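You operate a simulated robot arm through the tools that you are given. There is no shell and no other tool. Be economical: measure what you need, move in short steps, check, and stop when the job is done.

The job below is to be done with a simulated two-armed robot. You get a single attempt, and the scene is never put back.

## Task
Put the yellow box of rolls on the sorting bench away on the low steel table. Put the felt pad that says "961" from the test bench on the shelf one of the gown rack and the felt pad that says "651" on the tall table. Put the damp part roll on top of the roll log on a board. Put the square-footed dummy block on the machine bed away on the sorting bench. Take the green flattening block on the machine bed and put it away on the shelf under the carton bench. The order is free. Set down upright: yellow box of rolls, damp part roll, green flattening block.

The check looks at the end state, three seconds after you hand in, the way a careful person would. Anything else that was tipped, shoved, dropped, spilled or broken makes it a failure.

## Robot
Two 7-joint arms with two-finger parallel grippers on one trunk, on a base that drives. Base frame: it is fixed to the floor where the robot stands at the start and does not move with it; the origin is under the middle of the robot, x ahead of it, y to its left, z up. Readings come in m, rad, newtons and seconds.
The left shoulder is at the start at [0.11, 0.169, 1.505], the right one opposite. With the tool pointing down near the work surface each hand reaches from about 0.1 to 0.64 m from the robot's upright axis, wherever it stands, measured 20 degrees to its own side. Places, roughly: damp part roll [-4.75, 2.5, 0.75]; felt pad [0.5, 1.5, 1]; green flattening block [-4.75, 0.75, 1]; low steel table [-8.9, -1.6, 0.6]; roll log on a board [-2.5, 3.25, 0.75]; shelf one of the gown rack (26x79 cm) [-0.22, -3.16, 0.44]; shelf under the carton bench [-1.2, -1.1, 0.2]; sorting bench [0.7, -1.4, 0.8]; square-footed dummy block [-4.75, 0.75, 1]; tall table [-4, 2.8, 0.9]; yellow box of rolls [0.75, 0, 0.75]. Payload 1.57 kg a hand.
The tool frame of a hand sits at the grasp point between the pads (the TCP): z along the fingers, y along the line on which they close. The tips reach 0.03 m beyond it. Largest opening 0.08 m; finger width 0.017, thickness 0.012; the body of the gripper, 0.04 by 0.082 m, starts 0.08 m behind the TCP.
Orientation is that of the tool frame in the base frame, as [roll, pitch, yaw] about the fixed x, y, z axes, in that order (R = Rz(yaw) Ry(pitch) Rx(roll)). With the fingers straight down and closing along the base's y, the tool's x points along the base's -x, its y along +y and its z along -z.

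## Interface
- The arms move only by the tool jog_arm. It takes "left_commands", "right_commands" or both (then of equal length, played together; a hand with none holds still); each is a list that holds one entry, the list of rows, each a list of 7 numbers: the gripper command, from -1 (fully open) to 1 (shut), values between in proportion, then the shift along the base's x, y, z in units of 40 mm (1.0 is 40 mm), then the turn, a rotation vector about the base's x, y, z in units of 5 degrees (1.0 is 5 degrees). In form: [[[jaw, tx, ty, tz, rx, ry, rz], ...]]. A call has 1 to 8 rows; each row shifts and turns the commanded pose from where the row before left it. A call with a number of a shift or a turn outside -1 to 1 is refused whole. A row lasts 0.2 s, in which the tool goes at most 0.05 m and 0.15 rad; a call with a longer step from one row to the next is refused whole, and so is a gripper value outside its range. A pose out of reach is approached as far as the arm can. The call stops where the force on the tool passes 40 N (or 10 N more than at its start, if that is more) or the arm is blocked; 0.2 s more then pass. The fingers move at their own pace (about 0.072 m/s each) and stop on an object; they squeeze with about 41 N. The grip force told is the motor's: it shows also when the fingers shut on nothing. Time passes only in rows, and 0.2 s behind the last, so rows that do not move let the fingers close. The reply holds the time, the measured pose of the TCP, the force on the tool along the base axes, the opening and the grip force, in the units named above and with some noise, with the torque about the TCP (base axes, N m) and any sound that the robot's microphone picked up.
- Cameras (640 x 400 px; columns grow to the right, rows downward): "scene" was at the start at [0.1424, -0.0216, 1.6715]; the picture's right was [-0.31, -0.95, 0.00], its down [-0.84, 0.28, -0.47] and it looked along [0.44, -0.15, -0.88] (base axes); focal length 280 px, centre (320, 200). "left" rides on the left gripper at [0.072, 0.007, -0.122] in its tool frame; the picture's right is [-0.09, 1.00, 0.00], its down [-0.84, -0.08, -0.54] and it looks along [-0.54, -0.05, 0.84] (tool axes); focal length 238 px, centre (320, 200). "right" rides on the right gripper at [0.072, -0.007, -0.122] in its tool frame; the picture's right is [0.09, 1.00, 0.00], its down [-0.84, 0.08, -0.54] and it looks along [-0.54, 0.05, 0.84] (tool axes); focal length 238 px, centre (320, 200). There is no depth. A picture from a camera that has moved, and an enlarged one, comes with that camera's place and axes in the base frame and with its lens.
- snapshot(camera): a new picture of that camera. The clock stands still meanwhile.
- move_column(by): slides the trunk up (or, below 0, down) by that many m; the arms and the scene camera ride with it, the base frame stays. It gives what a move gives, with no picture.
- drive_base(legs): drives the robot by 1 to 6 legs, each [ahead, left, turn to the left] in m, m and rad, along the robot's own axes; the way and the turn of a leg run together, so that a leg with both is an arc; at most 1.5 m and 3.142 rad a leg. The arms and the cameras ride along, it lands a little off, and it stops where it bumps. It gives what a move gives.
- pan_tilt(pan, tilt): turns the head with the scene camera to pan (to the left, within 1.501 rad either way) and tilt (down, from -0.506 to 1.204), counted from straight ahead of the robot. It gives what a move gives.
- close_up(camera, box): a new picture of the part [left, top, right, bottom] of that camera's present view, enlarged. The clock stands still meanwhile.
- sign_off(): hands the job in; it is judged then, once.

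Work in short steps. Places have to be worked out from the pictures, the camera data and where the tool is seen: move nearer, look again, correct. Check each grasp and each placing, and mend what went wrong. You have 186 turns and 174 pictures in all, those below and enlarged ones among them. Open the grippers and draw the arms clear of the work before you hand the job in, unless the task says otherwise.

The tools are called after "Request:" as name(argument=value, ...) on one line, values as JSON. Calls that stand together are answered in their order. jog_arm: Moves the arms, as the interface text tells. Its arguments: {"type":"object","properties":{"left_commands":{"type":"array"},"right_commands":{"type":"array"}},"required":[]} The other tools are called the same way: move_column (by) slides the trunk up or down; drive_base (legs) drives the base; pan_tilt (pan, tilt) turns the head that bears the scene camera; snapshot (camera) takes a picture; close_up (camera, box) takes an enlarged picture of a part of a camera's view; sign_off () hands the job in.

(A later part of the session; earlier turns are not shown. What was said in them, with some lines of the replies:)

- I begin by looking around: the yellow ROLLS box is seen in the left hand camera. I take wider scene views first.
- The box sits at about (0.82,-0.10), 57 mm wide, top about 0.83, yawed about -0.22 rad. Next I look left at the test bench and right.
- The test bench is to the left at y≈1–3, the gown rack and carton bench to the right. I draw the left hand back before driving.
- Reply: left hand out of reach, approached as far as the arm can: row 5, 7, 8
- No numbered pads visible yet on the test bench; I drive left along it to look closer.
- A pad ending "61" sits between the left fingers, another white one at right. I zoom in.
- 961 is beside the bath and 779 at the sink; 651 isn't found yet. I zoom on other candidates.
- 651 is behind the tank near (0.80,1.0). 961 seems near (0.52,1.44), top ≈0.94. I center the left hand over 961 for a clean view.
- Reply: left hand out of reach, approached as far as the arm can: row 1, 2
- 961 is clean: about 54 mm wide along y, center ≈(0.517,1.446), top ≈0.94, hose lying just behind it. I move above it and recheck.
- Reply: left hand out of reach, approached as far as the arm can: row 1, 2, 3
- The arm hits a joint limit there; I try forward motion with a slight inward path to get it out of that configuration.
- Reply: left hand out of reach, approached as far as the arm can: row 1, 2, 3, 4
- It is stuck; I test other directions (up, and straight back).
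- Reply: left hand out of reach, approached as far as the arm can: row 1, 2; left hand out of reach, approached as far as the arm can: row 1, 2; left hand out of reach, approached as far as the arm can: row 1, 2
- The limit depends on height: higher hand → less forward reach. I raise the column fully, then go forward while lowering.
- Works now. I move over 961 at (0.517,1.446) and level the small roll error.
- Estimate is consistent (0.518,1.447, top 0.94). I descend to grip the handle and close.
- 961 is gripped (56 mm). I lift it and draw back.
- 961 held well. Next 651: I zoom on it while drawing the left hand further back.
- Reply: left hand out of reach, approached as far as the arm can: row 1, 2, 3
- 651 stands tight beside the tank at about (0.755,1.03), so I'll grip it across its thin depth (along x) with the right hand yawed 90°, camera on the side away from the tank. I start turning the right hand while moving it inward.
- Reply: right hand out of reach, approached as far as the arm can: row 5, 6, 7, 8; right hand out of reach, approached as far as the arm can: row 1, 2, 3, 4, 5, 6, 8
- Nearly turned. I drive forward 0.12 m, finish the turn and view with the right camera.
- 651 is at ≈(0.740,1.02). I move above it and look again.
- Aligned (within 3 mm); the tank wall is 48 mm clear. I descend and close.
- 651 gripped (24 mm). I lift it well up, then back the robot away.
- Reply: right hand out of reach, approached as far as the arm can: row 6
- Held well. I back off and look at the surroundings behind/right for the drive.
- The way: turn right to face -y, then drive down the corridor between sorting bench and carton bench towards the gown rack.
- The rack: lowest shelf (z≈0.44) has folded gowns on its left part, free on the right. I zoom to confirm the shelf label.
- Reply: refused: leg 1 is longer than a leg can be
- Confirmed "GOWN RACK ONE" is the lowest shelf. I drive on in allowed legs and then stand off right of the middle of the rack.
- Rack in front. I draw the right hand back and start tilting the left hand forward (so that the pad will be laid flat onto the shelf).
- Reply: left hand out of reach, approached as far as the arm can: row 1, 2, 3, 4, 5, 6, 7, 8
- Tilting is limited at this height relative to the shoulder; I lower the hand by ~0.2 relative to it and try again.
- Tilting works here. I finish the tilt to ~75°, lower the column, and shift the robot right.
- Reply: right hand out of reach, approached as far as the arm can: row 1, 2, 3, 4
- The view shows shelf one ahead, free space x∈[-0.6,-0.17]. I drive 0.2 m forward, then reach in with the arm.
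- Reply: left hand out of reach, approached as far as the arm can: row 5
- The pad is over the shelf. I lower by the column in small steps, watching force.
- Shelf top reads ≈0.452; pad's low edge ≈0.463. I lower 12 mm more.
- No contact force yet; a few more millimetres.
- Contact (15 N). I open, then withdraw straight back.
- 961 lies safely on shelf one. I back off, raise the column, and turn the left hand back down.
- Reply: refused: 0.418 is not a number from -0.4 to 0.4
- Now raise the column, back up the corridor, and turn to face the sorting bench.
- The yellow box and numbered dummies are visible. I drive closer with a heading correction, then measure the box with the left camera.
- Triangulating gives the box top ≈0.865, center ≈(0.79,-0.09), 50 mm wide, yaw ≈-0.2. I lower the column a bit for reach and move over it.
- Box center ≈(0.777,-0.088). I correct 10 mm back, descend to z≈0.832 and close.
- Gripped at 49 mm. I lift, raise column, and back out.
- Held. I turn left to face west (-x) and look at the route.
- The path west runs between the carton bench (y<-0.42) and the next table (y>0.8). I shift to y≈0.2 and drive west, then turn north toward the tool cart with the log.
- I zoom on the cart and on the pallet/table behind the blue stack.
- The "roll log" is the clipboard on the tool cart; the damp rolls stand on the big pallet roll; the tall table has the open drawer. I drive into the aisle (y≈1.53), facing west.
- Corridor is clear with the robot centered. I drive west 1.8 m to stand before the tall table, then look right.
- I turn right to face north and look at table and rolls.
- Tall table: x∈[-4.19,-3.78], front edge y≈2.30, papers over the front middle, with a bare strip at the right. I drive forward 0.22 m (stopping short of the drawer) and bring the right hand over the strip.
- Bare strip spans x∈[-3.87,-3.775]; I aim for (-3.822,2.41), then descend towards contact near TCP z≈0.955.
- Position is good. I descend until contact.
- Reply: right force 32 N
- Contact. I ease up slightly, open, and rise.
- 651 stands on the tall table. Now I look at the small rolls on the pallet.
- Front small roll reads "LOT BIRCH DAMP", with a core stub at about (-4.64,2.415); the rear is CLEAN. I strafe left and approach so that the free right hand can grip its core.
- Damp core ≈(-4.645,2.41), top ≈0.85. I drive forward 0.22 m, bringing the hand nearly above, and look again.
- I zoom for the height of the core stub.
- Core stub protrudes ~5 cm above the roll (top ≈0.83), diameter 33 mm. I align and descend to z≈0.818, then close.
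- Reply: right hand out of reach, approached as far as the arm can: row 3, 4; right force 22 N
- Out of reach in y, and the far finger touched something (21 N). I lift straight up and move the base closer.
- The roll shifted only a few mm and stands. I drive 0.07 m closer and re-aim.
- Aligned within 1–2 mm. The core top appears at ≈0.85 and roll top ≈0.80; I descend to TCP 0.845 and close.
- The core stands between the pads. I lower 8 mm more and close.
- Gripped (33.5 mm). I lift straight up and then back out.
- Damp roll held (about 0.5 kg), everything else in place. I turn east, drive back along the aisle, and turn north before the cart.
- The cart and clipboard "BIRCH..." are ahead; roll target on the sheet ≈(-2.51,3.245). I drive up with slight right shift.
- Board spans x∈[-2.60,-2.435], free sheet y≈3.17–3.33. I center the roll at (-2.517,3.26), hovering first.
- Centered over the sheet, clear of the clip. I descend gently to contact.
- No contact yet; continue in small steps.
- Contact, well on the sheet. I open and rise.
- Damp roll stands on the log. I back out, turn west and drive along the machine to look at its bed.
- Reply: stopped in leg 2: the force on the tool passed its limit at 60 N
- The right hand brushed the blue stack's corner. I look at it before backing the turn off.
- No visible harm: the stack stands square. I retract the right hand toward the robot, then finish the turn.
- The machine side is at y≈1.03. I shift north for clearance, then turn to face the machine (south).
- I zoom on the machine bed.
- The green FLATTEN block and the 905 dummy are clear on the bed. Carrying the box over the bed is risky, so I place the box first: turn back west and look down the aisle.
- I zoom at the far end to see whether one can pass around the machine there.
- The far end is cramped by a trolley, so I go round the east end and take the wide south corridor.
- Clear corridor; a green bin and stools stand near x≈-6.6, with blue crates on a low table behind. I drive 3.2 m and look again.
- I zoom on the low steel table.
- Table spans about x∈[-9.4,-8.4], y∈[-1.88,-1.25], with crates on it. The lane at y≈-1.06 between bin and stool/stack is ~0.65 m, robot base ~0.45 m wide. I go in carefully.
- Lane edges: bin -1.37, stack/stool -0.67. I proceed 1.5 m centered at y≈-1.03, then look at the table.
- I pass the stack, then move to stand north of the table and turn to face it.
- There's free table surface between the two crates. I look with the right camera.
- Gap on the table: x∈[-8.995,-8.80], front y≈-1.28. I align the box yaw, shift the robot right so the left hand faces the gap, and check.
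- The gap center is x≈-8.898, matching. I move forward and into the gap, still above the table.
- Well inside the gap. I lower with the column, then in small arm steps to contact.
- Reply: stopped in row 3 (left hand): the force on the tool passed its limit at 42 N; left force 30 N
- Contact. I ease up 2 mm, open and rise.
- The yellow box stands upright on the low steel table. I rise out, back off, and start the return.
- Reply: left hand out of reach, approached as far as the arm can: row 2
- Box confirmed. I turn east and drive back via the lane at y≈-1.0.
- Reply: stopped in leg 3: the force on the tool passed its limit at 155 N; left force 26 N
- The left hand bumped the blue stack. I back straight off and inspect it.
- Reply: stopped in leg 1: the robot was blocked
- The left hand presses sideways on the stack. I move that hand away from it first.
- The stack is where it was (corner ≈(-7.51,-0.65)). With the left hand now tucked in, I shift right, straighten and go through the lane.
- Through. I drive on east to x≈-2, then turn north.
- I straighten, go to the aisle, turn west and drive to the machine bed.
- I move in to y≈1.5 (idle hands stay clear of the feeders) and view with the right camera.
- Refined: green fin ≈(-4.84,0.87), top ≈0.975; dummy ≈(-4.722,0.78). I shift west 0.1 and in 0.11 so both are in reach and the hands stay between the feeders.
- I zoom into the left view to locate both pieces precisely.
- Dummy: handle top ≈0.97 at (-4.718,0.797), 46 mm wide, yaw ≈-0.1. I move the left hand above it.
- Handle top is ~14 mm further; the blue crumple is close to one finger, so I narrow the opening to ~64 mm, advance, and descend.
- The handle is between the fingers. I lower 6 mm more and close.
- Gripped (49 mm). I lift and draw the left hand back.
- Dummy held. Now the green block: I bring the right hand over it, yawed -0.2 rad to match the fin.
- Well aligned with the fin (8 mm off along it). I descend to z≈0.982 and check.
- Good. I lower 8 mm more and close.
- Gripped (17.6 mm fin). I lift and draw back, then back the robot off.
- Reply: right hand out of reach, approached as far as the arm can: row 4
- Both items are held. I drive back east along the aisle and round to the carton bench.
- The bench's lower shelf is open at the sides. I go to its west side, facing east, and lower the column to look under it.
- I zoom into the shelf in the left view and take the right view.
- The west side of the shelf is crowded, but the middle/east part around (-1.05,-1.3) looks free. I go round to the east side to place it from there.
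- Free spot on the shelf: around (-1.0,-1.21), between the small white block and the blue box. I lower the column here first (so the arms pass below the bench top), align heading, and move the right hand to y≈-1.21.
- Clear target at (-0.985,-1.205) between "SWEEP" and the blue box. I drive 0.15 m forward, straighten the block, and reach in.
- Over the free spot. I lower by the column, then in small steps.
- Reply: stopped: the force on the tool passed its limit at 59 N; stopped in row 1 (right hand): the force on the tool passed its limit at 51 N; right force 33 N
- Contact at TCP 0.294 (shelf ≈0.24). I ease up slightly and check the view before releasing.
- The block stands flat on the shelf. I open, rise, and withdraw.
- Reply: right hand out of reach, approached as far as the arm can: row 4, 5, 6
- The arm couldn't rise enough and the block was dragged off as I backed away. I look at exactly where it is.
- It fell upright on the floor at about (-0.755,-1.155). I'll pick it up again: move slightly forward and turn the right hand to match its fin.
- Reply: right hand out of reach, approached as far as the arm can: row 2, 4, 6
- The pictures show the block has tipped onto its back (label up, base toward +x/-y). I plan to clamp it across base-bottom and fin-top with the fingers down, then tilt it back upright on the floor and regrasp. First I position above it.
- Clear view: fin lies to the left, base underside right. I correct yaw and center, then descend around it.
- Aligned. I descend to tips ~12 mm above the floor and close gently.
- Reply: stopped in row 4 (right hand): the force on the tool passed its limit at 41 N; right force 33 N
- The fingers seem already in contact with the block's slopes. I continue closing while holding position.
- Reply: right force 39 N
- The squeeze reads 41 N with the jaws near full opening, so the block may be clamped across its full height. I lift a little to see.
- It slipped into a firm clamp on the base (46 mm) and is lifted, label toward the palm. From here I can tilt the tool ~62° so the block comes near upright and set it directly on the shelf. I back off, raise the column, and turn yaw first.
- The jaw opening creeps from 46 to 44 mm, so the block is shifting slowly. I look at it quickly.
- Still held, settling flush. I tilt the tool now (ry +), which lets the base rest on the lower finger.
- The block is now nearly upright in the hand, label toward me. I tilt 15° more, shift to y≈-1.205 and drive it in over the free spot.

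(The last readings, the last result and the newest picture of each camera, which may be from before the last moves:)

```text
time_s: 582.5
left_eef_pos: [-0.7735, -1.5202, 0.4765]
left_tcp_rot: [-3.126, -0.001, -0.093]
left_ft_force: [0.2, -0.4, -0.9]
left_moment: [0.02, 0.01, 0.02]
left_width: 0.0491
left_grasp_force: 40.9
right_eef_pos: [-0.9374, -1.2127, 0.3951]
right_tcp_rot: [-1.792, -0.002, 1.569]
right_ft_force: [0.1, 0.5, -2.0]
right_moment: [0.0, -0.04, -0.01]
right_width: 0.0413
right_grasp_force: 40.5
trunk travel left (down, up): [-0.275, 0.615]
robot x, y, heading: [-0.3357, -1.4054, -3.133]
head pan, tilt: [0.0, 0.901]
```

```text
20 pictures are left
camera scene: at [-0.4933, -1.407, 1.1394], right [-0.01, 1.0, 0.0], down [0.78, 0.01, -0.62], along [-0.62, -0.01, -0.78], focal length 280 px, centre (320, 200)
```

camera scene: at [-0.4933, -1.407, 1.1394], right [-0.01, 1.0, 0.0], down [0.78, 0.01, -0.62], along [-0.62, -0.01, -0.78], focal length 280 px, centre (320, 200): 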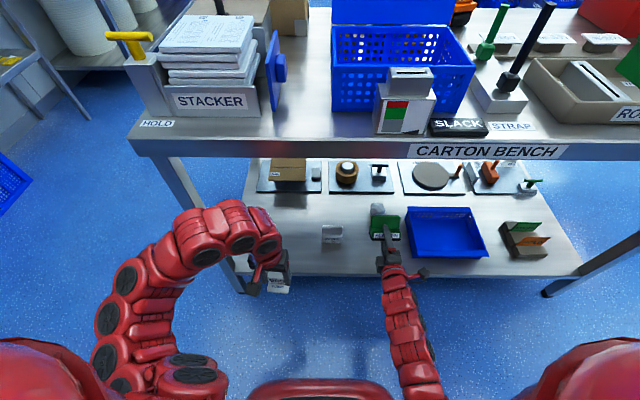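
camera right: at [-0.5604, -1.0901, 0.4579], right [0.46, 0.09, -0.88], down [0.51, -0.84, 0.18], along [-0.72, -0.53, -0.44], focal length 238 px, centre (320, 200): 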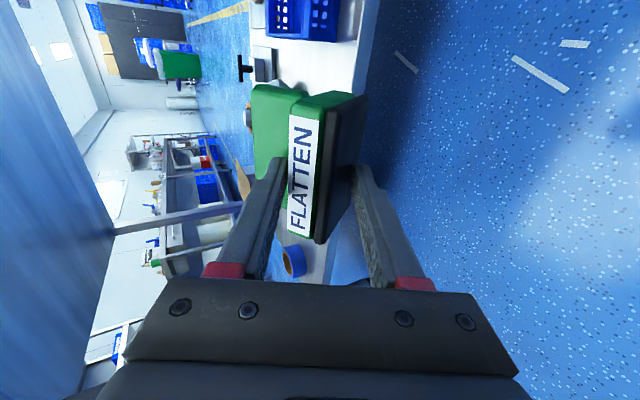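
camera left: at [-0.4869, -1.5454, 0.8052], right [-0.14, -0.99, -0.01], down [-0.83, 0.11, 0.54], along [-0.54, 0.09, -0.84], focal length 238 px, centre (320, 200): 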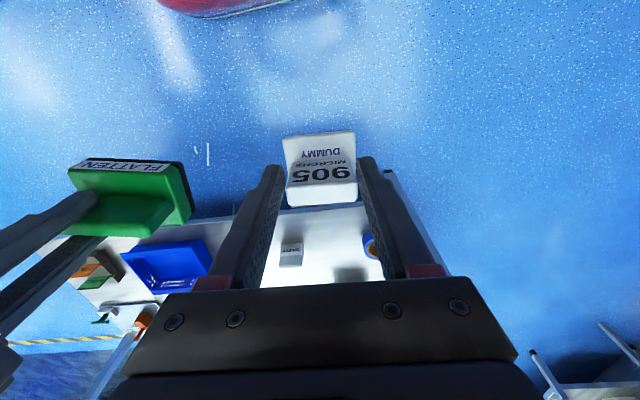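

In position. I lower by the column in steps until contact.

Request:
move_column(by=-0.1)

Request:
move_column(by=-0.015)

Request:
close_up(camera="scene", box=[300, 120, 460, 260])

```text
time_s: 583.9
left_eef_pos: [-0.7743, -1.5204, 0.3759]
left_tcp_rot: [-3.127, 0.0, -0.092]
left_ft_force: [0.0, 0.0, 0.6]
left_moment: [0.02, -0.02, -0.01]
left_width: 0.0491
left_grasp_force: 40.7
right_eef_pos: [-0.9355, -1.2114, 0.2951]
right_tcp_rot: [-1.791, -0.002, 1.569]
right_ft_force: [0.2, 0.3, -2.2]
right_moment: [-0.01, -0.04, -0.03]
right_width: 0.0407
right_grasp_force: 41.0
trunk travel left (down, up): [-0.175, 0.715]
robot x, y, heading: [-0.3396, -1.4032, -3.131]
head pan, tilt: [0.0, 0.901]
```

```text
time_s: 584.5
left_eef_pos: [-0.7737, -1.5205, 0.3614]
left_tcp_rot: [-3.128, 0.0, -0.094]
left_ft_force: [0.7, -0.3, -0.8]
left_moment: [0.02, 0.0, 0.0]
left_width: 0.0489
left_grasp_force: 41.3
right_eef_pos: [-0.9364, -1.211, 0.2794]
right_tcp_rot: [-1.791, -0.001, 1.569]
right_ft_force: [0.2, -0.3, -2.0]
right_moment: [0.05, -0.07, -0.01]
right_width: 0.0408
right_grasp_force: 40.7
trunk travel left (down, up): [-0.16, 0.73]
robot x, y, heading: [-0.3362, -1.4006, -3.137]
head pan, tilt: [0.0, 0.901]
```

```text
2.86 times, centred on (380, 190) of scene
camera zoom: at [-0.4929, -1.407, 1.0245], right [-0.01, 1.0, 0.0], down [0.78, 0.01, -0.62], along [-0.62, -0.01, -0.78], focal length 802 px, centre (149, 229)
```

zoom: 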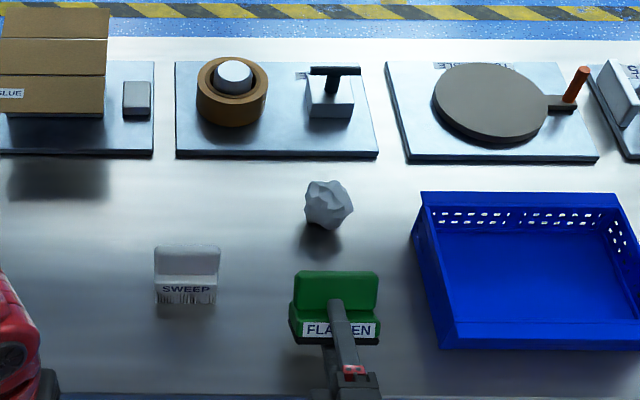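

Not yet touching. I go on in small steps.

Request:
move_column(by=-0.015)

Request:
move_column(by=-0.01)

```text
time_s: 585.1
left_eef_pos: [-0.7724, -1.5202, 0.3462]
left_tcp_rot: [-3.126, -0.001, -0.093]
left_ft_force: [-0.1, 0.3, -1.0]
left_moment: [0.01, -0.04, -0.02]
left_width: 0.049
left_grasp_force: 41.4
right_eef_pos: [-0.9373, -1.2123, 0.2655]
right_tcp_rot: [-1.792, -0.002, 1.569]
right_ft_force: [-0.3, -0.4, -1.9]
right_moment: [0.02, -0.07, 0.02]
right_width: 0.0406
right_grasp_force: 41.3
trunk travel left (down, up): [-0.145, 0.745]
robot x, y, heading: [-0.336, -1.4039, -3.131]
head pan, tilt: [0.0, 0.901]
```

```text
time_s: 585.7
left_eef_pos: [-0.7727, -1.5204, 0.3392]
left_tcp_rot: [-3.129, 0.003, -0.095]
left_ft_force: [-0.4, -0.7, -0.3]
left_moment: [0.02, -0.03, -0.01]
left_width: 0.0489
left_grasp_force: 41.2
right_eef_pos: [-0.9373, -1.2118, 0.2591]
right_tcp_rot: [-1.787, -0.002, 1.573]
right_ft_force: [5.3, 2.7, 14.7]
right_moment: [-0.62, 0.44, 0.1]
right_width: 0.0404
right_grasp_force: 41.0
trunk travel left (down, up): [-0.135, 0.755]
robot x, y, heading: [-0.3387, -1.4083, -3.13]
head pan, tilt: [0.0, 0.901]
```

The rear base edge touches. I rotate 10° more toward upright and lower again a touch.

Request:
jog_arm(right_commands=[[[1, 0, 0, 0.05, 0, 1, 0], [1, 0, 0, 0, 0, 1, 0], [1, 0, 0, 0, 0, 0, 0]]])

Request:
move_column(by=-0.007)

Request:
close_up(camera="scene", box=[320, 140, 440, 260])

```text
time_s: 586.7
left_eef_pos: [-0.7735, -1.5181, 0.3373]
left_tcp_rot: [3.141, 0.001, -0.096]
left_ft_force: [-0.1, 0.2, -0.4]
left_moment: [-0.05, 0.01, -0.02]
left_width: 0.0488
left_grasp_force: 40.8
right_eef_pos: [-0.9317, -1.1679, 0.2526]
right_tcp_rot: [-1.647, -0.233, 1.628]
right_ft_force: [0.0, -0.9, -1.3]
right_moment: [-0.03, -0.05, 0.08]
right_width: 0.0304
right_grasp_force: 39.6
trunk travel left (down, up): [-0.135, 0.755]
robot x, y, heading: [-0.3425, -1.404, -3.128]
head pan, tilt: [0.0, 0.901]
stopped in row 3 (right hand): the arm was blocked; the commanded pose is now the measured one
```

```text
time_s: 587.2
left_eef_pos: [-0.774, -1.5177, 0.3324]
left_tcp_rot: [-3.139, 0.0, -0.095]
left_ft_force: [0.3, 0.9, 0.4]
left_moment: [-0.01, -0.01, 0.02]
left_width: 0.0488
left_grasp_force: 40.7
right_eef_pos: [-0.9338, -1.1665, 0.2514]
right_tcp_rot: [-1.641, -0.234, 1.624]
right_ft_force: [9.1, 1.3, 12.0]
right_moment: [-0.49, 0.51, 0.31]
right_width: 0.0301
right_grasp_force: 39.6
trunk travel left (down, up): [-0.128, 0.762]
robot x, y, heading: [-0.3378, -1.4056, -3.128]
head pan, tilt: [0.0, 0.901]
```

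```text
3.33 times, centred on (380, 200) of scene
camera zoom: at [-0.492, -1.3973, 0.995], right [-0.01, 1.0, -0.01], down [0.78, 0.0, -0.62], along [-0.62, -0.02, -0.78], focal length 935 px, centre (120, 200)
```

zoom: 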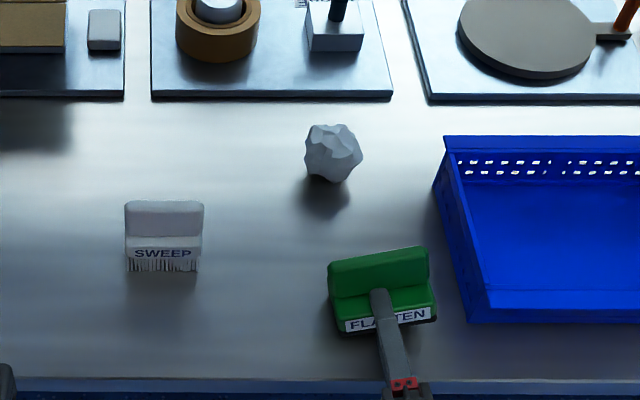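

The block is now flush in the jaws (30 mm) but got rolled ~13° sideways. I raise 2 cm and roll it back level, returning to y≈-1.205.

Request:
move_column(by=0.025)

Request:
jog_arm(right_commands=[[[1, 0, -0.3, 0, -0.9, 0, 0], [1, 0, -0.3, 0, -0.9, 0, 0], [1, 0, -0.3, 0, -0.9, 0, 0], [1, 0, 0, 0, 0, 0, 0]]])

Request:
close_up(camera="scene", box=[320, 140, 440, 260])

```text
time_s: 588.0
left_eef_pos: [-0.7749, -1.5208, 0.3528]
left_tcp_rot: [-3.135, -0.003, -0.093]
left_ft_force: [0.0, -0.2, -1.4]
left_moment: [-0.01, 0.01, -0.02]
left_width: 0.0491
left_grasp_force: 41.4
right_eef_pos: [-0.9323, -1.1674, 0.2687]
right_tcp_rot: [-1.652, -0.225, 1.622]
right_ft_force: [0.8, -0.2, -2.1]
right_moment: [0.01, -0.1, -0.02]
right_width: 0.0301
right_grasp_force: 38.9
trunk travel left (down, up): [-0.153, 0.737]
robot x, y, heading: [-0.3375, -1.4017, -3.13]
head pan, tilt: [0.0, 0.901]
```

```text
time_s: 589.0
left_eef_pos: [-0.7764, -1.5165, 0.354]
left_tcp_rot: [3.138, -0.009, -0.094]
left_ft_force: [0.5, -0.7, -1.3]
left_moment: [0.0, 0.01, -0.01]
left_width: 0.0489
left_grasp_force: 41.0
right_eef_pos: [-0.9359, -1.1934, 0.2681]
right_tcp_rot: [-1.646, -0.042, 1.635]
right_ft_force: [-0.3, 0.9, -1.4]
right_moment: [0.0, -0.06, -0.02]
right_width: 0.0302
right_grasp_force: 39.6
trunk travel left (down, up): [-0.153, 0.737]
robot x, y, heading: [-0.3393, -1.4011, -3.126]
head pan, tilt: [0.0, 0.901]
```

```text
3.33 times, centred on (380, 200) of scene
camera zoom: at [-0.5001, -1.3909, 1.0177], right [-0.01, 1.0, -0.02], down [0.79, 0.0, -0.61], along [-0.61, -0.02, -0.79], focal length 935 px, centre (120, 200)
```

zoom: 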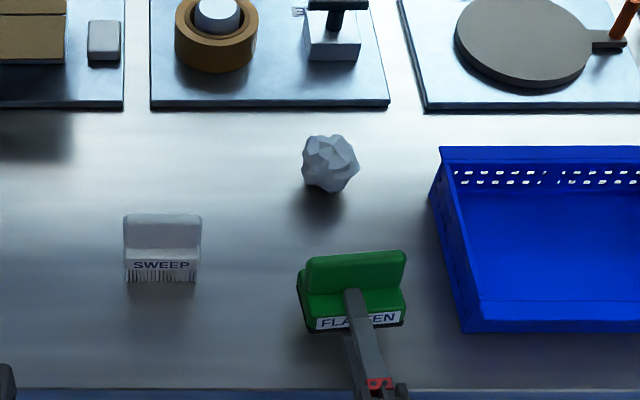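

Nearly level. To release safely (load on the rear edge, not the finger), I tilt back ~20° while rising slightly, then touch down.

Request:
jog_arm(right_commands=[[[1, 0.1, -0.1, 0.25, -0.3, -1, 0], [1, 0, -0.1, 0.25, -0.2, -1, 0], [1, 0, 0, 0.2, 0, -1, 0], [1, 0, 0, 0.2, 0, -1, 0], [1, 0, 0, 0, 0, 0, 0]]])

Request:
move_column(by=-0.02)

```text
time_s: 590.2
left_eef_pos: [-0.7735, -1.5211, 0.3533]
left_tcp_rot: [-3.128, -0.001, -0.094]
left_ft_force: [0.1, -0.2, -1.3]
left_moment: [0.01, -0.03, 0.0]
left_width: 0.049
left_grasp_force: 41.0
right_eef_pos: [-0.928, -1.2137, 0.3089]
right_tcp_rot: [-1.985, 0.061, 1.603]
right_ft_force: [0.1, -0.9, -2.2]
right_moment: [0.05, -0.08, -0.01]
right_width: 0.0295
right_grasp_force: 39.1
trunk travel left (down, up): [-0.153, 0.737]
robot x, y, heading: [-0.3351, -1.4034, -3.126]
head pan, tilt: [0.0, 0.901]
```

```text
time_s: 590.8
left_eef_pos: [-0.7738, -1.5206, 0.3341]
left_tcp_rot: [-3.128, 0.0, -0.092]
left_ft_force: [-0.1, -0.8, -0.8]
left_moment: [0.03, 0.02, 0.0]
left_width: 0.0488
left_grasp_force: 40.8
right_eef_pos: [-0.9281, -1.2143, 0.2886]
right_tcp_rot: [-1.983, 0.062, 1.604]
right_ft_force: [-0.8, 0.3, -2.1]
right_moment: [-0.03, -0.08, 0.03]
right_width: 0.0298
right_grasp_force: 39.4
trunk travel left (down, up): [-0.133, 0.757]
robot x, y, heading: [-0.3386, -1.4041, -3.13]
head pan, tilt: [0.0, 0.901]
```

Good (66° tilt, arm free again). I level the small roll and lower to contact.

Request:
jog_arm(right_commands=[[[1, 0, 0, 0, 0.7, 0, 0], [1, 0, 0, -0.25, 0, 0, 0], [1, 0, 0, -0.15, 0, 0, 0], [1, 0, 0, 0, 0, 0, 0]]])

```text
time_s: 591.8
left_eef_pos: [-0.773, -1.5196, 0.3343]
left_tcp_rot: [-3.127, 0.001, -0.093]
left_ft_force: [0.1, 0.5, -0.8]
left_moment: [-0.03, 0.0, -0.01]
left_width: 0.0491
left_grasp_force: 41.0
right_eef_pos: [-0.9276, -1.2144, 0.272]
right_tcp_rot: [-1.984, 0.002, 1.604]
right_ft_force: [-0.9, 0.4, -0.6]
right_moment: [0.02, -0.06, -0.01]
right_width: 0.0296
right_grasp_force: 39.3
trunk travel left (down, up): [-0.133, 0.757]
robot x, y, heading: [-0.3382, -1.402, -3.129]
head pan, tilt: [0.0, 0.901]
```

Request:
jog_arm(right_commands=[[[1, 0, 0, -0.15, 0, 0, 0], [1, 0, 0, -0.1, 0, 0, 0], [1, 0, 0, 0, 0, 0, 0]]])

Request:
close_up(camera="scene", box=[320, 140, 440, 260])

```text
time_s: 592.6
left_eef_pos: [-0.7737, -1.5206, 0.3341]
left_tcp_rot: [-3.127, 0.0, -0.092]
left_ft_force: [0.5, 0.2, -0.8]
left_moment: [0.0, -0.02, -0.02]
left_width: 0.049
left_grasp_force: 41.2
right_eef_pos: [-0.9284, -1.2144, 0.2621]
right_tcp_rot: [-1.984, 0.0, 1.604]
right_ft_force: [0.8, 0.6, -1.0]
right_moment: [-0.02, -0.06, 0.03]
right_width: 0.0297
right_grasp_force: 39.0
trunk travel left (down, up): [-0.133, 0.757]
robot x, y, heading: [-0.3385, -1.4008, -3.132]
head pan, tilt: [0.0, 0.901]
```

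```text
3.33 times, centred on (380, 200) of scene
camera zoom: at [-0.4931, -1.4069, 0.9975], right [-0.01, 1.0, 0.0], down [0.78, 0.01, -0.62], along [-0.62, -0.01, -0.78], focal length 935 px, centre (120, 200)
```

zoom: 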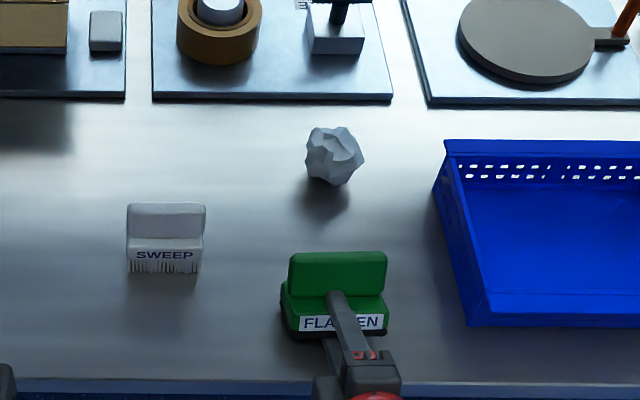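

Level and leaning back slightly. Continue down to contact.

Request:
jog_arm(right_commands=[[[1, 0, 0, -0.1, 0, 0, 0], [1, 0, 0, -0.1, 0, 0, 0], [1, 0, 0, -0.1, 0, 0, 0], [1, 0, 0, 0, 0, 0, 0]]])

```text
time_s: 593.2
left_eef_pos: [-0.7727, -1.5196, 0.3353]
left_tcp_rot: [-3.13, 0.003, -0.098]
left_ft_force: [-0.3, -0.1, -1.8]
left_moment: [-0.02, 0.0, 0.06]
left_width: 0.0487
left_grasp_force: 41.1
right_eef_pos: [-0.9278, -1.2146, 0.2607]
right_tcp_rot: [-1.972, -0.005, 1.606]
right_ft_force: [13.0, 2.6, 23.7]
right_moment: [-0.05, 0.82, -0.07]
right_width: 0.0295
right_grasp_force: 39.4
trunk travel left (down, up): [-0.133, 0.757]
robot x, y, heading: [-0.3389, -1.4039, -3.13]
head pan, tilt: [0.0, 0.901]
stopped in row 2 (right hand): the force on the tool passed its limit at 46 N (the readings are from after the stop); the commanded pose is now the measured one
```

Contact on the rear edge. I open partly and slide out along the finger axis.

Request:
jog_arm(right_commands=[[[0, 0, 0, 0, 0, 0, 0], [-0.1, 0, 0, 0, 0, 0, 0], [-0.1, 0, 0, 0, 0, 0, 0], [-0.1, 0.3, 0, 0.1, 0, 0, 0], [-0.1, 0.4, 0, 0.15, 0, 0, 0], [-0.1, 0.5, 0, 0.2, 0, 0, 0], [-0.1, 0.5, 0, 0.2, 0, 0, 0]]])

Request:
close_up(camera="scene", box=[320, 140, 440, 260])

```text
time_s: 594.8
left_eef_pos: [-0.7729, -1.5205, 0.3342]
left_tcp_rot: [-3.128, -0.001, -0.093]
left_ft_force: [-0.8, -0.6, -1.5]
left_moment: [0.04, 0.01, -0.01]
left_width: 0.049
left_grasp_force: 40.9
right_eef_pos: [-0.859, -1.2131, 0.2826]
right_tcp_rot: [-1.982, -0.004, 1.602]
right_ft_force: [0.3, -0.5, 0.4]
right_moment: [-0.01, 0.02, -0.02]
right_width: 0.0439
right_grasp_force: 0.0
trunk travel left (down, up): [-0.133, 0.757]
robot x, y, heading: [-0.3402, -1.4024, -3.128]
head pan, tilt: [0.0, 0.901]
```

```text
3.33 times, centred on (380, 200) of scene
camera zoom: at [-0.4924, -1.4068, 0.9975], right [-0.01, 1.0, 0.0], down [0.78, 0.01, -0.62], along [-0.62, -0.01, -0.78], focal length 935 px, centre (120, 200)
```

zoom: 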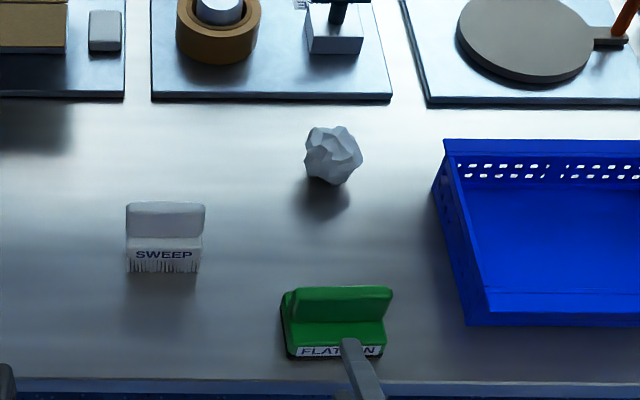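

It stands upright on the shelf. I withdraw the hand fully, then back off and verify.

Request:
jog_arm(right_commands=[[[-0.1, 0.5, 0, 0.1, 0, 0, 0], [-0.1, 0.7, 0, 0.1, 0, 0, 0], [-0.1, 0.8, 0, 0.1, 0, 0, 0]]])

Request:
drive_base(legs=[[-0.2, 0, 0]])

Request:
close_up(camera="scene", box=[220, 60, 540, 260])

```text
time_s: 595.6
left_eef_pos: [-0.7725, -1.5189, 0.3341]
left_tcp_rot: [-3.127, -0.001, -0.095]
left_ft_force: [-0.5, 0.7, -1.2]
left_moment: [-0.02, 0.01, -0.04]
left_width: 0.0491
left_grasp_force: 41.1
right_eef_pos: [-0.7795, -1.2131, 0.2954]
right_tcp_rot: [-1.98, -0.001, 1.606]
right_ft_force: [0.5, -1.0, 0.6]
right_moment: [-0.01, 0.0, 0.03]
right_width: 0.0439
right_grasp_force: 0.1
trunk travel left (down, up): [-0.133, 0.757]
robot x, y, heading: [-0.3375, -1.4025, -3.127]
head pan, tilt: [0.0, 0.901]
```

```text
time_s: 597.2
left_eef_pos: [-0.5745, -1.5174, 0.3343]
left_tcp_rot: [-3.128, -0.001, -0.096]
left_ft_force: [-0.5, -0.5, -0.8]
left_moment: [-0.02, -0.01, 0.0]
left_width: 0.0491
left_grasp_force: 41.0
right_eef_pos: [-0.5808, -1.2104, 0.2945]
right_tcp_rot: [-1.978, -0.003, 1.603]
right_ft_force: [-0.3, 1.0, -0.2]
right_moment: [0.0, 0.01, 0.01]
right_width: 0.0438
right_grasp_force: 0.0
trunk travel left (down, up): [-0.133, 0.757]
robot x, y, heading: [-0.1404, -1.4024, -3.138]
head pan, tilt: [0.0, 0.901]
```

```text
2.00 times, centred on (380, 160) of scene
camera zoom: at [-0.2931, -1.4044, 0.9975], right [-0.01, 1.0, 0.0], down [0.78, 0.01, -0.62], along [-0.62, -0.01, -0.78], focal length 561 px, centre (200, 280)
```

zoom: 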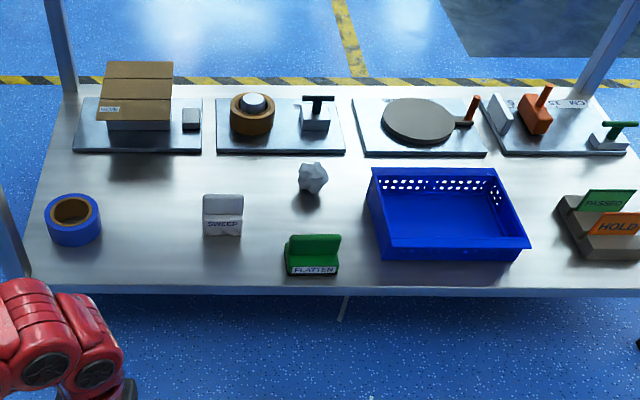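

All good: the green block stands upright on the shelf with everything else in place. Now the dummy: I raise the column and turn round to the sorting bench.

Request:
move_column(by=0.4)

Request:
move_column(by=0.35)

Request:
drive_base(legs=[[0, 0, 1.571], [0, 0, 1.567]])

Request:
pan_tilt(pan=0, tilt=0.75)

Request:
snapshot(camera="scene")

```text
time_s: 601.1
left_eef_pos: [-0.5735, -1.5172, 0.7339]
left_tcp_rot: [-3.129, 0.001, -0.097]
left_ft_force: [-0.1, 0.8, 0.0]
left_moment: [-0.01, -0.01, -0.01]
left_width: 0.0489
left_grasp_force: 40.9
right_eef_pos: [-0.5809, -1.2101, 0.6949]
right_tcp_rot: [-1.978, -0.003, 1.604]
right_ft_force: [-0.2, 0.2, 0.7]
right_moment: [-0.01, -0.01, -0.01]
right_width: 0.0441
right_grasp_force: 0.1
trunk travel left (down, up): [-0.533, 0.357]
robot x, y, heading: [-0.14, -1.4049, -3.132]
head pan, tilt: [0.0, 0.901]
```

```text
time_s: 604.5
left_eef_pos: [-0.5747, -1.5177, 1.0833]
left_tcp_rot: [-3.129, -0.001, -0.095]
left_ft_force: [-0.6, 0.1, -1.1]
left_moment: [-0.01, -0.01, 0.0]
left_width: 0.049
left_grasp_force: 41.0
right_eef_pos: [-0.5811, -1.2099, 1.0447]
right_tcp_rot: [-1.977, -0.005, 1.604]
right_ft_force: [0.1, -0.3, -0.2]
right_moment: [-0.01, -0.01, 0.0]
right_width: 0.0439
right_grasp_force: 0.1
trunk travel left (down, up): [-0.883, 0.007]
robot x, y, heading: [-0.1415, -1.4057, -3.128]
head pan, tilt: [0.0, 0.901]
```

```text
time_s: 612.4
left_eef_pos: [0.3033, -1.3084, 1.0849]
left_tcp_rot: [-3.129, 0.0, 2.992]
left_ft_force: [0.9, 0.4, -1.4]
left_moment: [-0.01, 0.01, 0.01]
left_width: 0.0489
left_grasp_force: 41.4
right_eef_pos: [0.2939, -1.6155, 1.0449]
right_tcp_rot: [-1.977, -0.004, -1.592]
right_ft_force: [0.6, -0.6, -0.7]
right_moment: [0.03, 0.02, 0.03]
right_width: 0.0442
right_grasp_force: 0.1
trunk travel left (down, up): [-0.883, 0.007]
robot x, y, heading: [-0.1387, -1.3988, -0.043]
head pan, tilt: [0.0, 0.901]
```

```text
time_s: 613.1
left_eef_pos: [0.3014, -1.3088, 1.0842]
left_tcp_rot: [-3.128, 0.0, 2.993]
left_ft_force: [0.6, -0.5, -0.4]
left_moment: [0.01, 0.02, -0.01]
left_width: 0.049
left_grasp_force: 40.9
right_eef_pos: [0.2926, -1.6151, 1.045]
right_tcp_rot: [-1.977, -0.003, -1.591]
right_ft_force: [0.5, 0.1, -0.7]
right_moment: [0.0, 0.02, 0.01]
right_width: 0.0442
right_grasp_force: 0.1
trunk travel left (down, up): [-0.883, 0.007]
robot x, y, heading: [-0.1365, -1.3974, -0.045]
head pan, tilt: [0.0, 0.75]
```

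```text
13 pictures are left
camera scene: at [0.0255, -1.4096, 1.7594], right [-0.04, -1.0, 0.0], down [-0.68, 0.03, -0.73], along [0.73, -0.03, -0.68], focal length 280 px, centre (320, 200)
```

scene: 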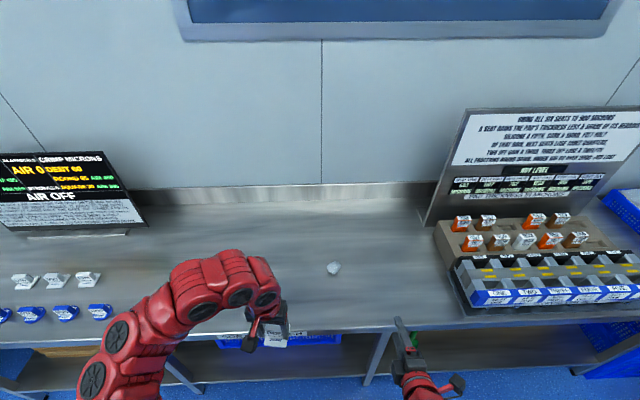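

The bench in front is bare around (0.56,-1.25). I drive up and bring the dummy above it.

Request:
drive_base(legs=[[0.2, 0, 0.045]])

Request:
jog_arm(left_commands=[[[1, 0.3, 0.3, -1, 0, 0, 0], [1, 0.4, 0.3, -1, 0, 0, 0], [1, 0.4, 0.3, -1, 0, 0, 0], [1, 0.4, 0, -0.8, 0, 0, 0], [1, 0, 0, 0, 0, 0, 0]]])

Request:
snapshot(camera="left")

```text
time_s: 614.7
left_eef_pos: [0.4945, -1.297, 1.0844]
left_tcp_rot: [-3.129, 0.002, 3.033]
left_ft_force: [0.5, 0.0, -1.0]
left_moment: [0.01, 0.04, 0.01]
left_width: 0.0491
left_grasp_force: 40.5
right_eef_pos: [0.4974, -1.6031, 1.0446]
right_tcp_rot: [-1.979, -0.003, -1.555]
right_ft_force: [-0.1, 0.9, 0.1]
right_moment: [0.02, 0.0, -0.01]
right_width: 0.0441
right_grasp_force: 0.0
trunk travel left (down, up): [-0.883, 0.007]
robot x, y, heading: [0.0545, -1.4065, -0.003]
head pan, tilt: [0.0, 0.75]
```

```text
time_s: 615.9
left_eef_pos: [0.5549, -1.2599, 0.9312]
left_tcp_rot: [-3.13, 0.0, 3.031]
left_ft_force: [0.2, -0.7, -0.3]
left_moment: [-0.03, 0.0, 0.05]
left_width: 0.0491
left_grasp_force: 40.4
right_eef_pos: [0.4972, -1.6016, 1.0455]
right_tcp_rot: [-1.977, -0.003, -1.553]
right_ft_force: [-0.4, -0.6, 0.9]
right_moment: [0.02, 0.0, 0.0]
right_width: 0.0441
right_grasp_force: 0.0
trunk travel left (down, up): [-0.883, 0.007]
robot x, y, heading: [0.0545, -1.4031, -0.001]
head pan, tilt: [0.0, 0.75]
```

```text
12 pictures are left
camera left: at [0.4843, -1.2424, 1.054], right [0.2, 0.98, -0.01], down [0.82, -0.16, 0.54], along [0.53, -0.12, -0.84], focal length 238 px, centre (320, 200)
```

left: 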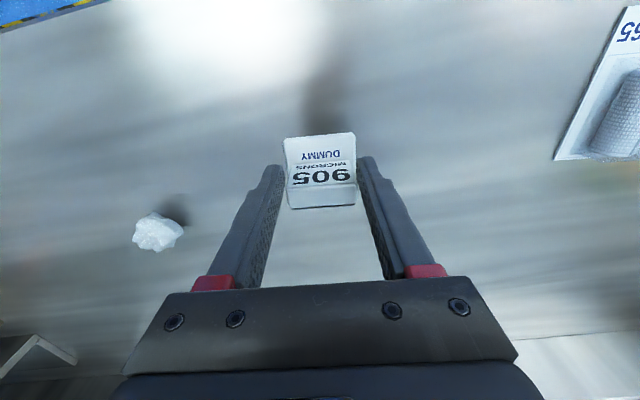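

Clear space below. I lower in steps to contact.

Request:
jog_arm(left_commands=[[[1, 0, 0, -0.5, 0, 0, 0], [1, 0, 0, -0.3, 0, 0, 0], [1, 0, 0, -0.2, 0, 0, 0], [1, 0, 0, -0.2, 0, 0, 0], [1, 0, 0, -0.2, 0, 0, 0], [1, 0, 0, -0.15, 0, 0, 0], [1, 0, 0, -0.15, 0, 0, 0], [1, 0, 0, 0, 0, 0, 0]]])

```text
time_s: 617.7
left_eef_pos: [0.5557, -1.2607, 0.8663]
left_tcp_rot: [-3.128, 0.007, 3.03]
left_ft_force: [3.9, -0.2, 34.4]
left_moment: [0.25, 0.12, -0.04]
left_width: 0.049
left_grasp_force: 41.2
right_eef_pos: [0.496, -1.6039, 1.0472]
right_tcp_rot: [-1.975, -0.003, -1.554]
right_ft_force: [-0.1, 1.1, -0.4]
right_moment: [0.0, 0.01, -0.03]
right_width: 0.044
right_grasp_force: 0.1
trunk travel left (down, up): [-0.883, 0.007]
robot x, y, heading: [0.0583, -1.4048, 0.005]
head pan, tilt: [0.0, 0.75]
```

Contact (34 N). I ease up slightly, open and rise.

Request:
jog_arm(left_commands=[[[1, 0, 0, 0.1, 0, 0, 0], [0, 0, 0, 0, 0, 0, 0], [-0.7, 0, 0, 0, 0, 0, 0], [-0.7, 0, 0, 0, 0, 0, 0], [-0.7, 0, 0, 0.6, 0, 0, 0], [-0.7, 0, 0, 1, 0, 0, 0], [-0.7, -0.3, 0, 1, 0, 0, 0], [-0.7, -0.6, 0, 0.8, 0, 0, 0]]])

Request:
snapshot(camera="left")

```text
time_s: 619.5
left_eef_pos: [0.519, -1.2611, 1.004]
left_tcp_rot: [-3.129, 0.001, 3.033]
left_ft_force: [0.3, 0.0, 0.6]
left_moment: [-0.02, -0.03, 0.0]
left_width: 0.0683
left_grasp_force: 0.1
right_eef_pos: [0.4961, -1.6026, 1.0447]
right_tcp_rot: [-1.978, -0.004, -1.551]
right_ft_force: [-0.6, -0.2, 0.0]
right_moment: [-0.02, 0.01, -0.04]
right_width: 0.0442
right_grasp_force: 0.0
trunk travel left (down, up): [-0.883, 0.007]
robot x, y, heading: [0.0588, -1.4029, -0.005]
head pan, tilt: [0.0, 0.75]
```

```text
11 pictures are left
camera left: at [0.4471, -1.2444, 1.1266], right [0.2, 0.98, -0.01], down [0.82, -0.16, 0.54], along [0.53, -0.12, -0.84], focal length 238 px, centre (320, 200)
```

left: 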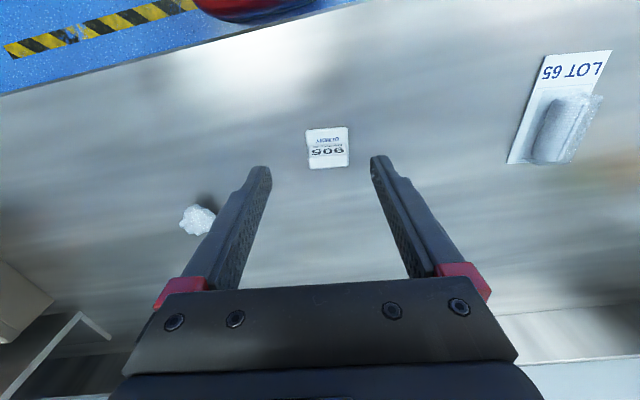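

The dummy stands on the sorting bench. I back clear, open both grippers, and take a last look.

Request:
drive_base(legs=[[-0.22, 0, 0]])

Request:
jog_arm(left_commands=[[[-1, 0, 0, 0, 0, 0, 0], [-1, 0, 0, 0, 0, 0, 0], [-1, 0, 0, 0, 0, 0, 0]]], right_commands=[[[-1, 0, 0, 0, 0, 0, 0], [-1, 0, 0, 0, 0, 0, 0], [-1, 0, 0, 0, 0, 0, 0]]])

Request:
snapshot(camera="scene")

```text
time_s: 621.2
left_eef_pos: [0.3008, -1.2611, 1.0032]
left_tcp_rot: [-3.13, 0.0, 3.033]
left_ft_force: [0.1, -0.1, 0.7]
left_moment: [-0.01, 0.0, -0.03]
left_width: 0.068
left_grasp_force: 0.0
right_eef_pos: [0.2787, -1.601, 1.0448]
right_tcp_rot: [-1.98, -0.003, -1.552]
right_ft_force: [-0.4, 0.7, -0.5]
right_moment: [0.0, 0.0, 0.03]
right_width: 0.0441
right_grasp_force: 0.0
trunk travel left (down, up): [-0.883, 0.007]
robot x, y, heading: [-0.1617, -1.4056, -0.003]
head pan, tilt: [0.0, 0.75]
```

```text
time_s: 622.0
left_eef_pos: [0.2995, -1.2604, 1.0045]
left_tcp_rot: [-3.127, 0.002, 3.03]
left_ft_force: [0.3, -0.3, 0.2]
left_moment: [-0.04, 0.06, 0.03]
left_width: 0.08
left_grasp_force: 0.0
right_eef_pos: [0.2784, -1.6025, 1.0434]
right_tcp_rot: [-1.979, -0.004, -1.552]
right_ft_force: [0.8, -0.1, -0.3]
right_moment: [0.03, 0.01, -0.01]
right_width: 0.08
right_grasp_force: 0.0
trunk travel left (down, up): [-0.883, 0.007]
robot x, y, heading: [-0.1595, -1.4046, -0.008]
head pan, tilt: [0.0, 0.75]
```

```text
10 pictures are left
camera scene: at [0.0021, -1.4072, 1.7595], right [0.0, -1.0, 0.0], down [-0.68, 0.0, -0.73], along [0.73, 0.0, -0.68], focal length 280 px, centre (320, 200)
```

scene: 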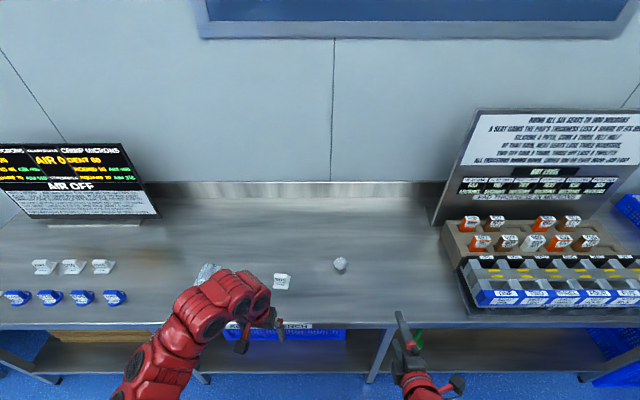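

All items have been set in place, the hands are empty and clear of the work; I hand in.

Request:
sign_off()

```text
The job is handed in.
```

I handed the job in with all six items in their places, but not cleanly: the green block was dropped once, and I bumped the blue crate stacks.

- **Yellow box of rolls:** upright on the low steel table, in the gap between the two crates.
- **Felt pad 961:** lying flat on shelf one of the gown rack, to the right of the folded gowns.
- **Felt pad 651:** standing on the tall table, on the bare strip beside the papers.
- **Damp part roll:** upright on the roll log sheet, clear of the clip.
- **Square-footed dummy block (905):** standing on the sorting bench.
- **Green flattening block:** upright on the shelf under the carton bench, between the "SWEEP" block and the blue box.
    - My first release failed: I dragged the block off the shelf as I backed away and it fell to the floor.
    - I picked it up again, set it back upright and checked that nothing else on the shelf had moved.

While driving I bumped two blue crate stacks with a hand. The harder hit measured 155 N, on the stack near the low steel table. Neither stack looked shifted in the pictures afterwards.
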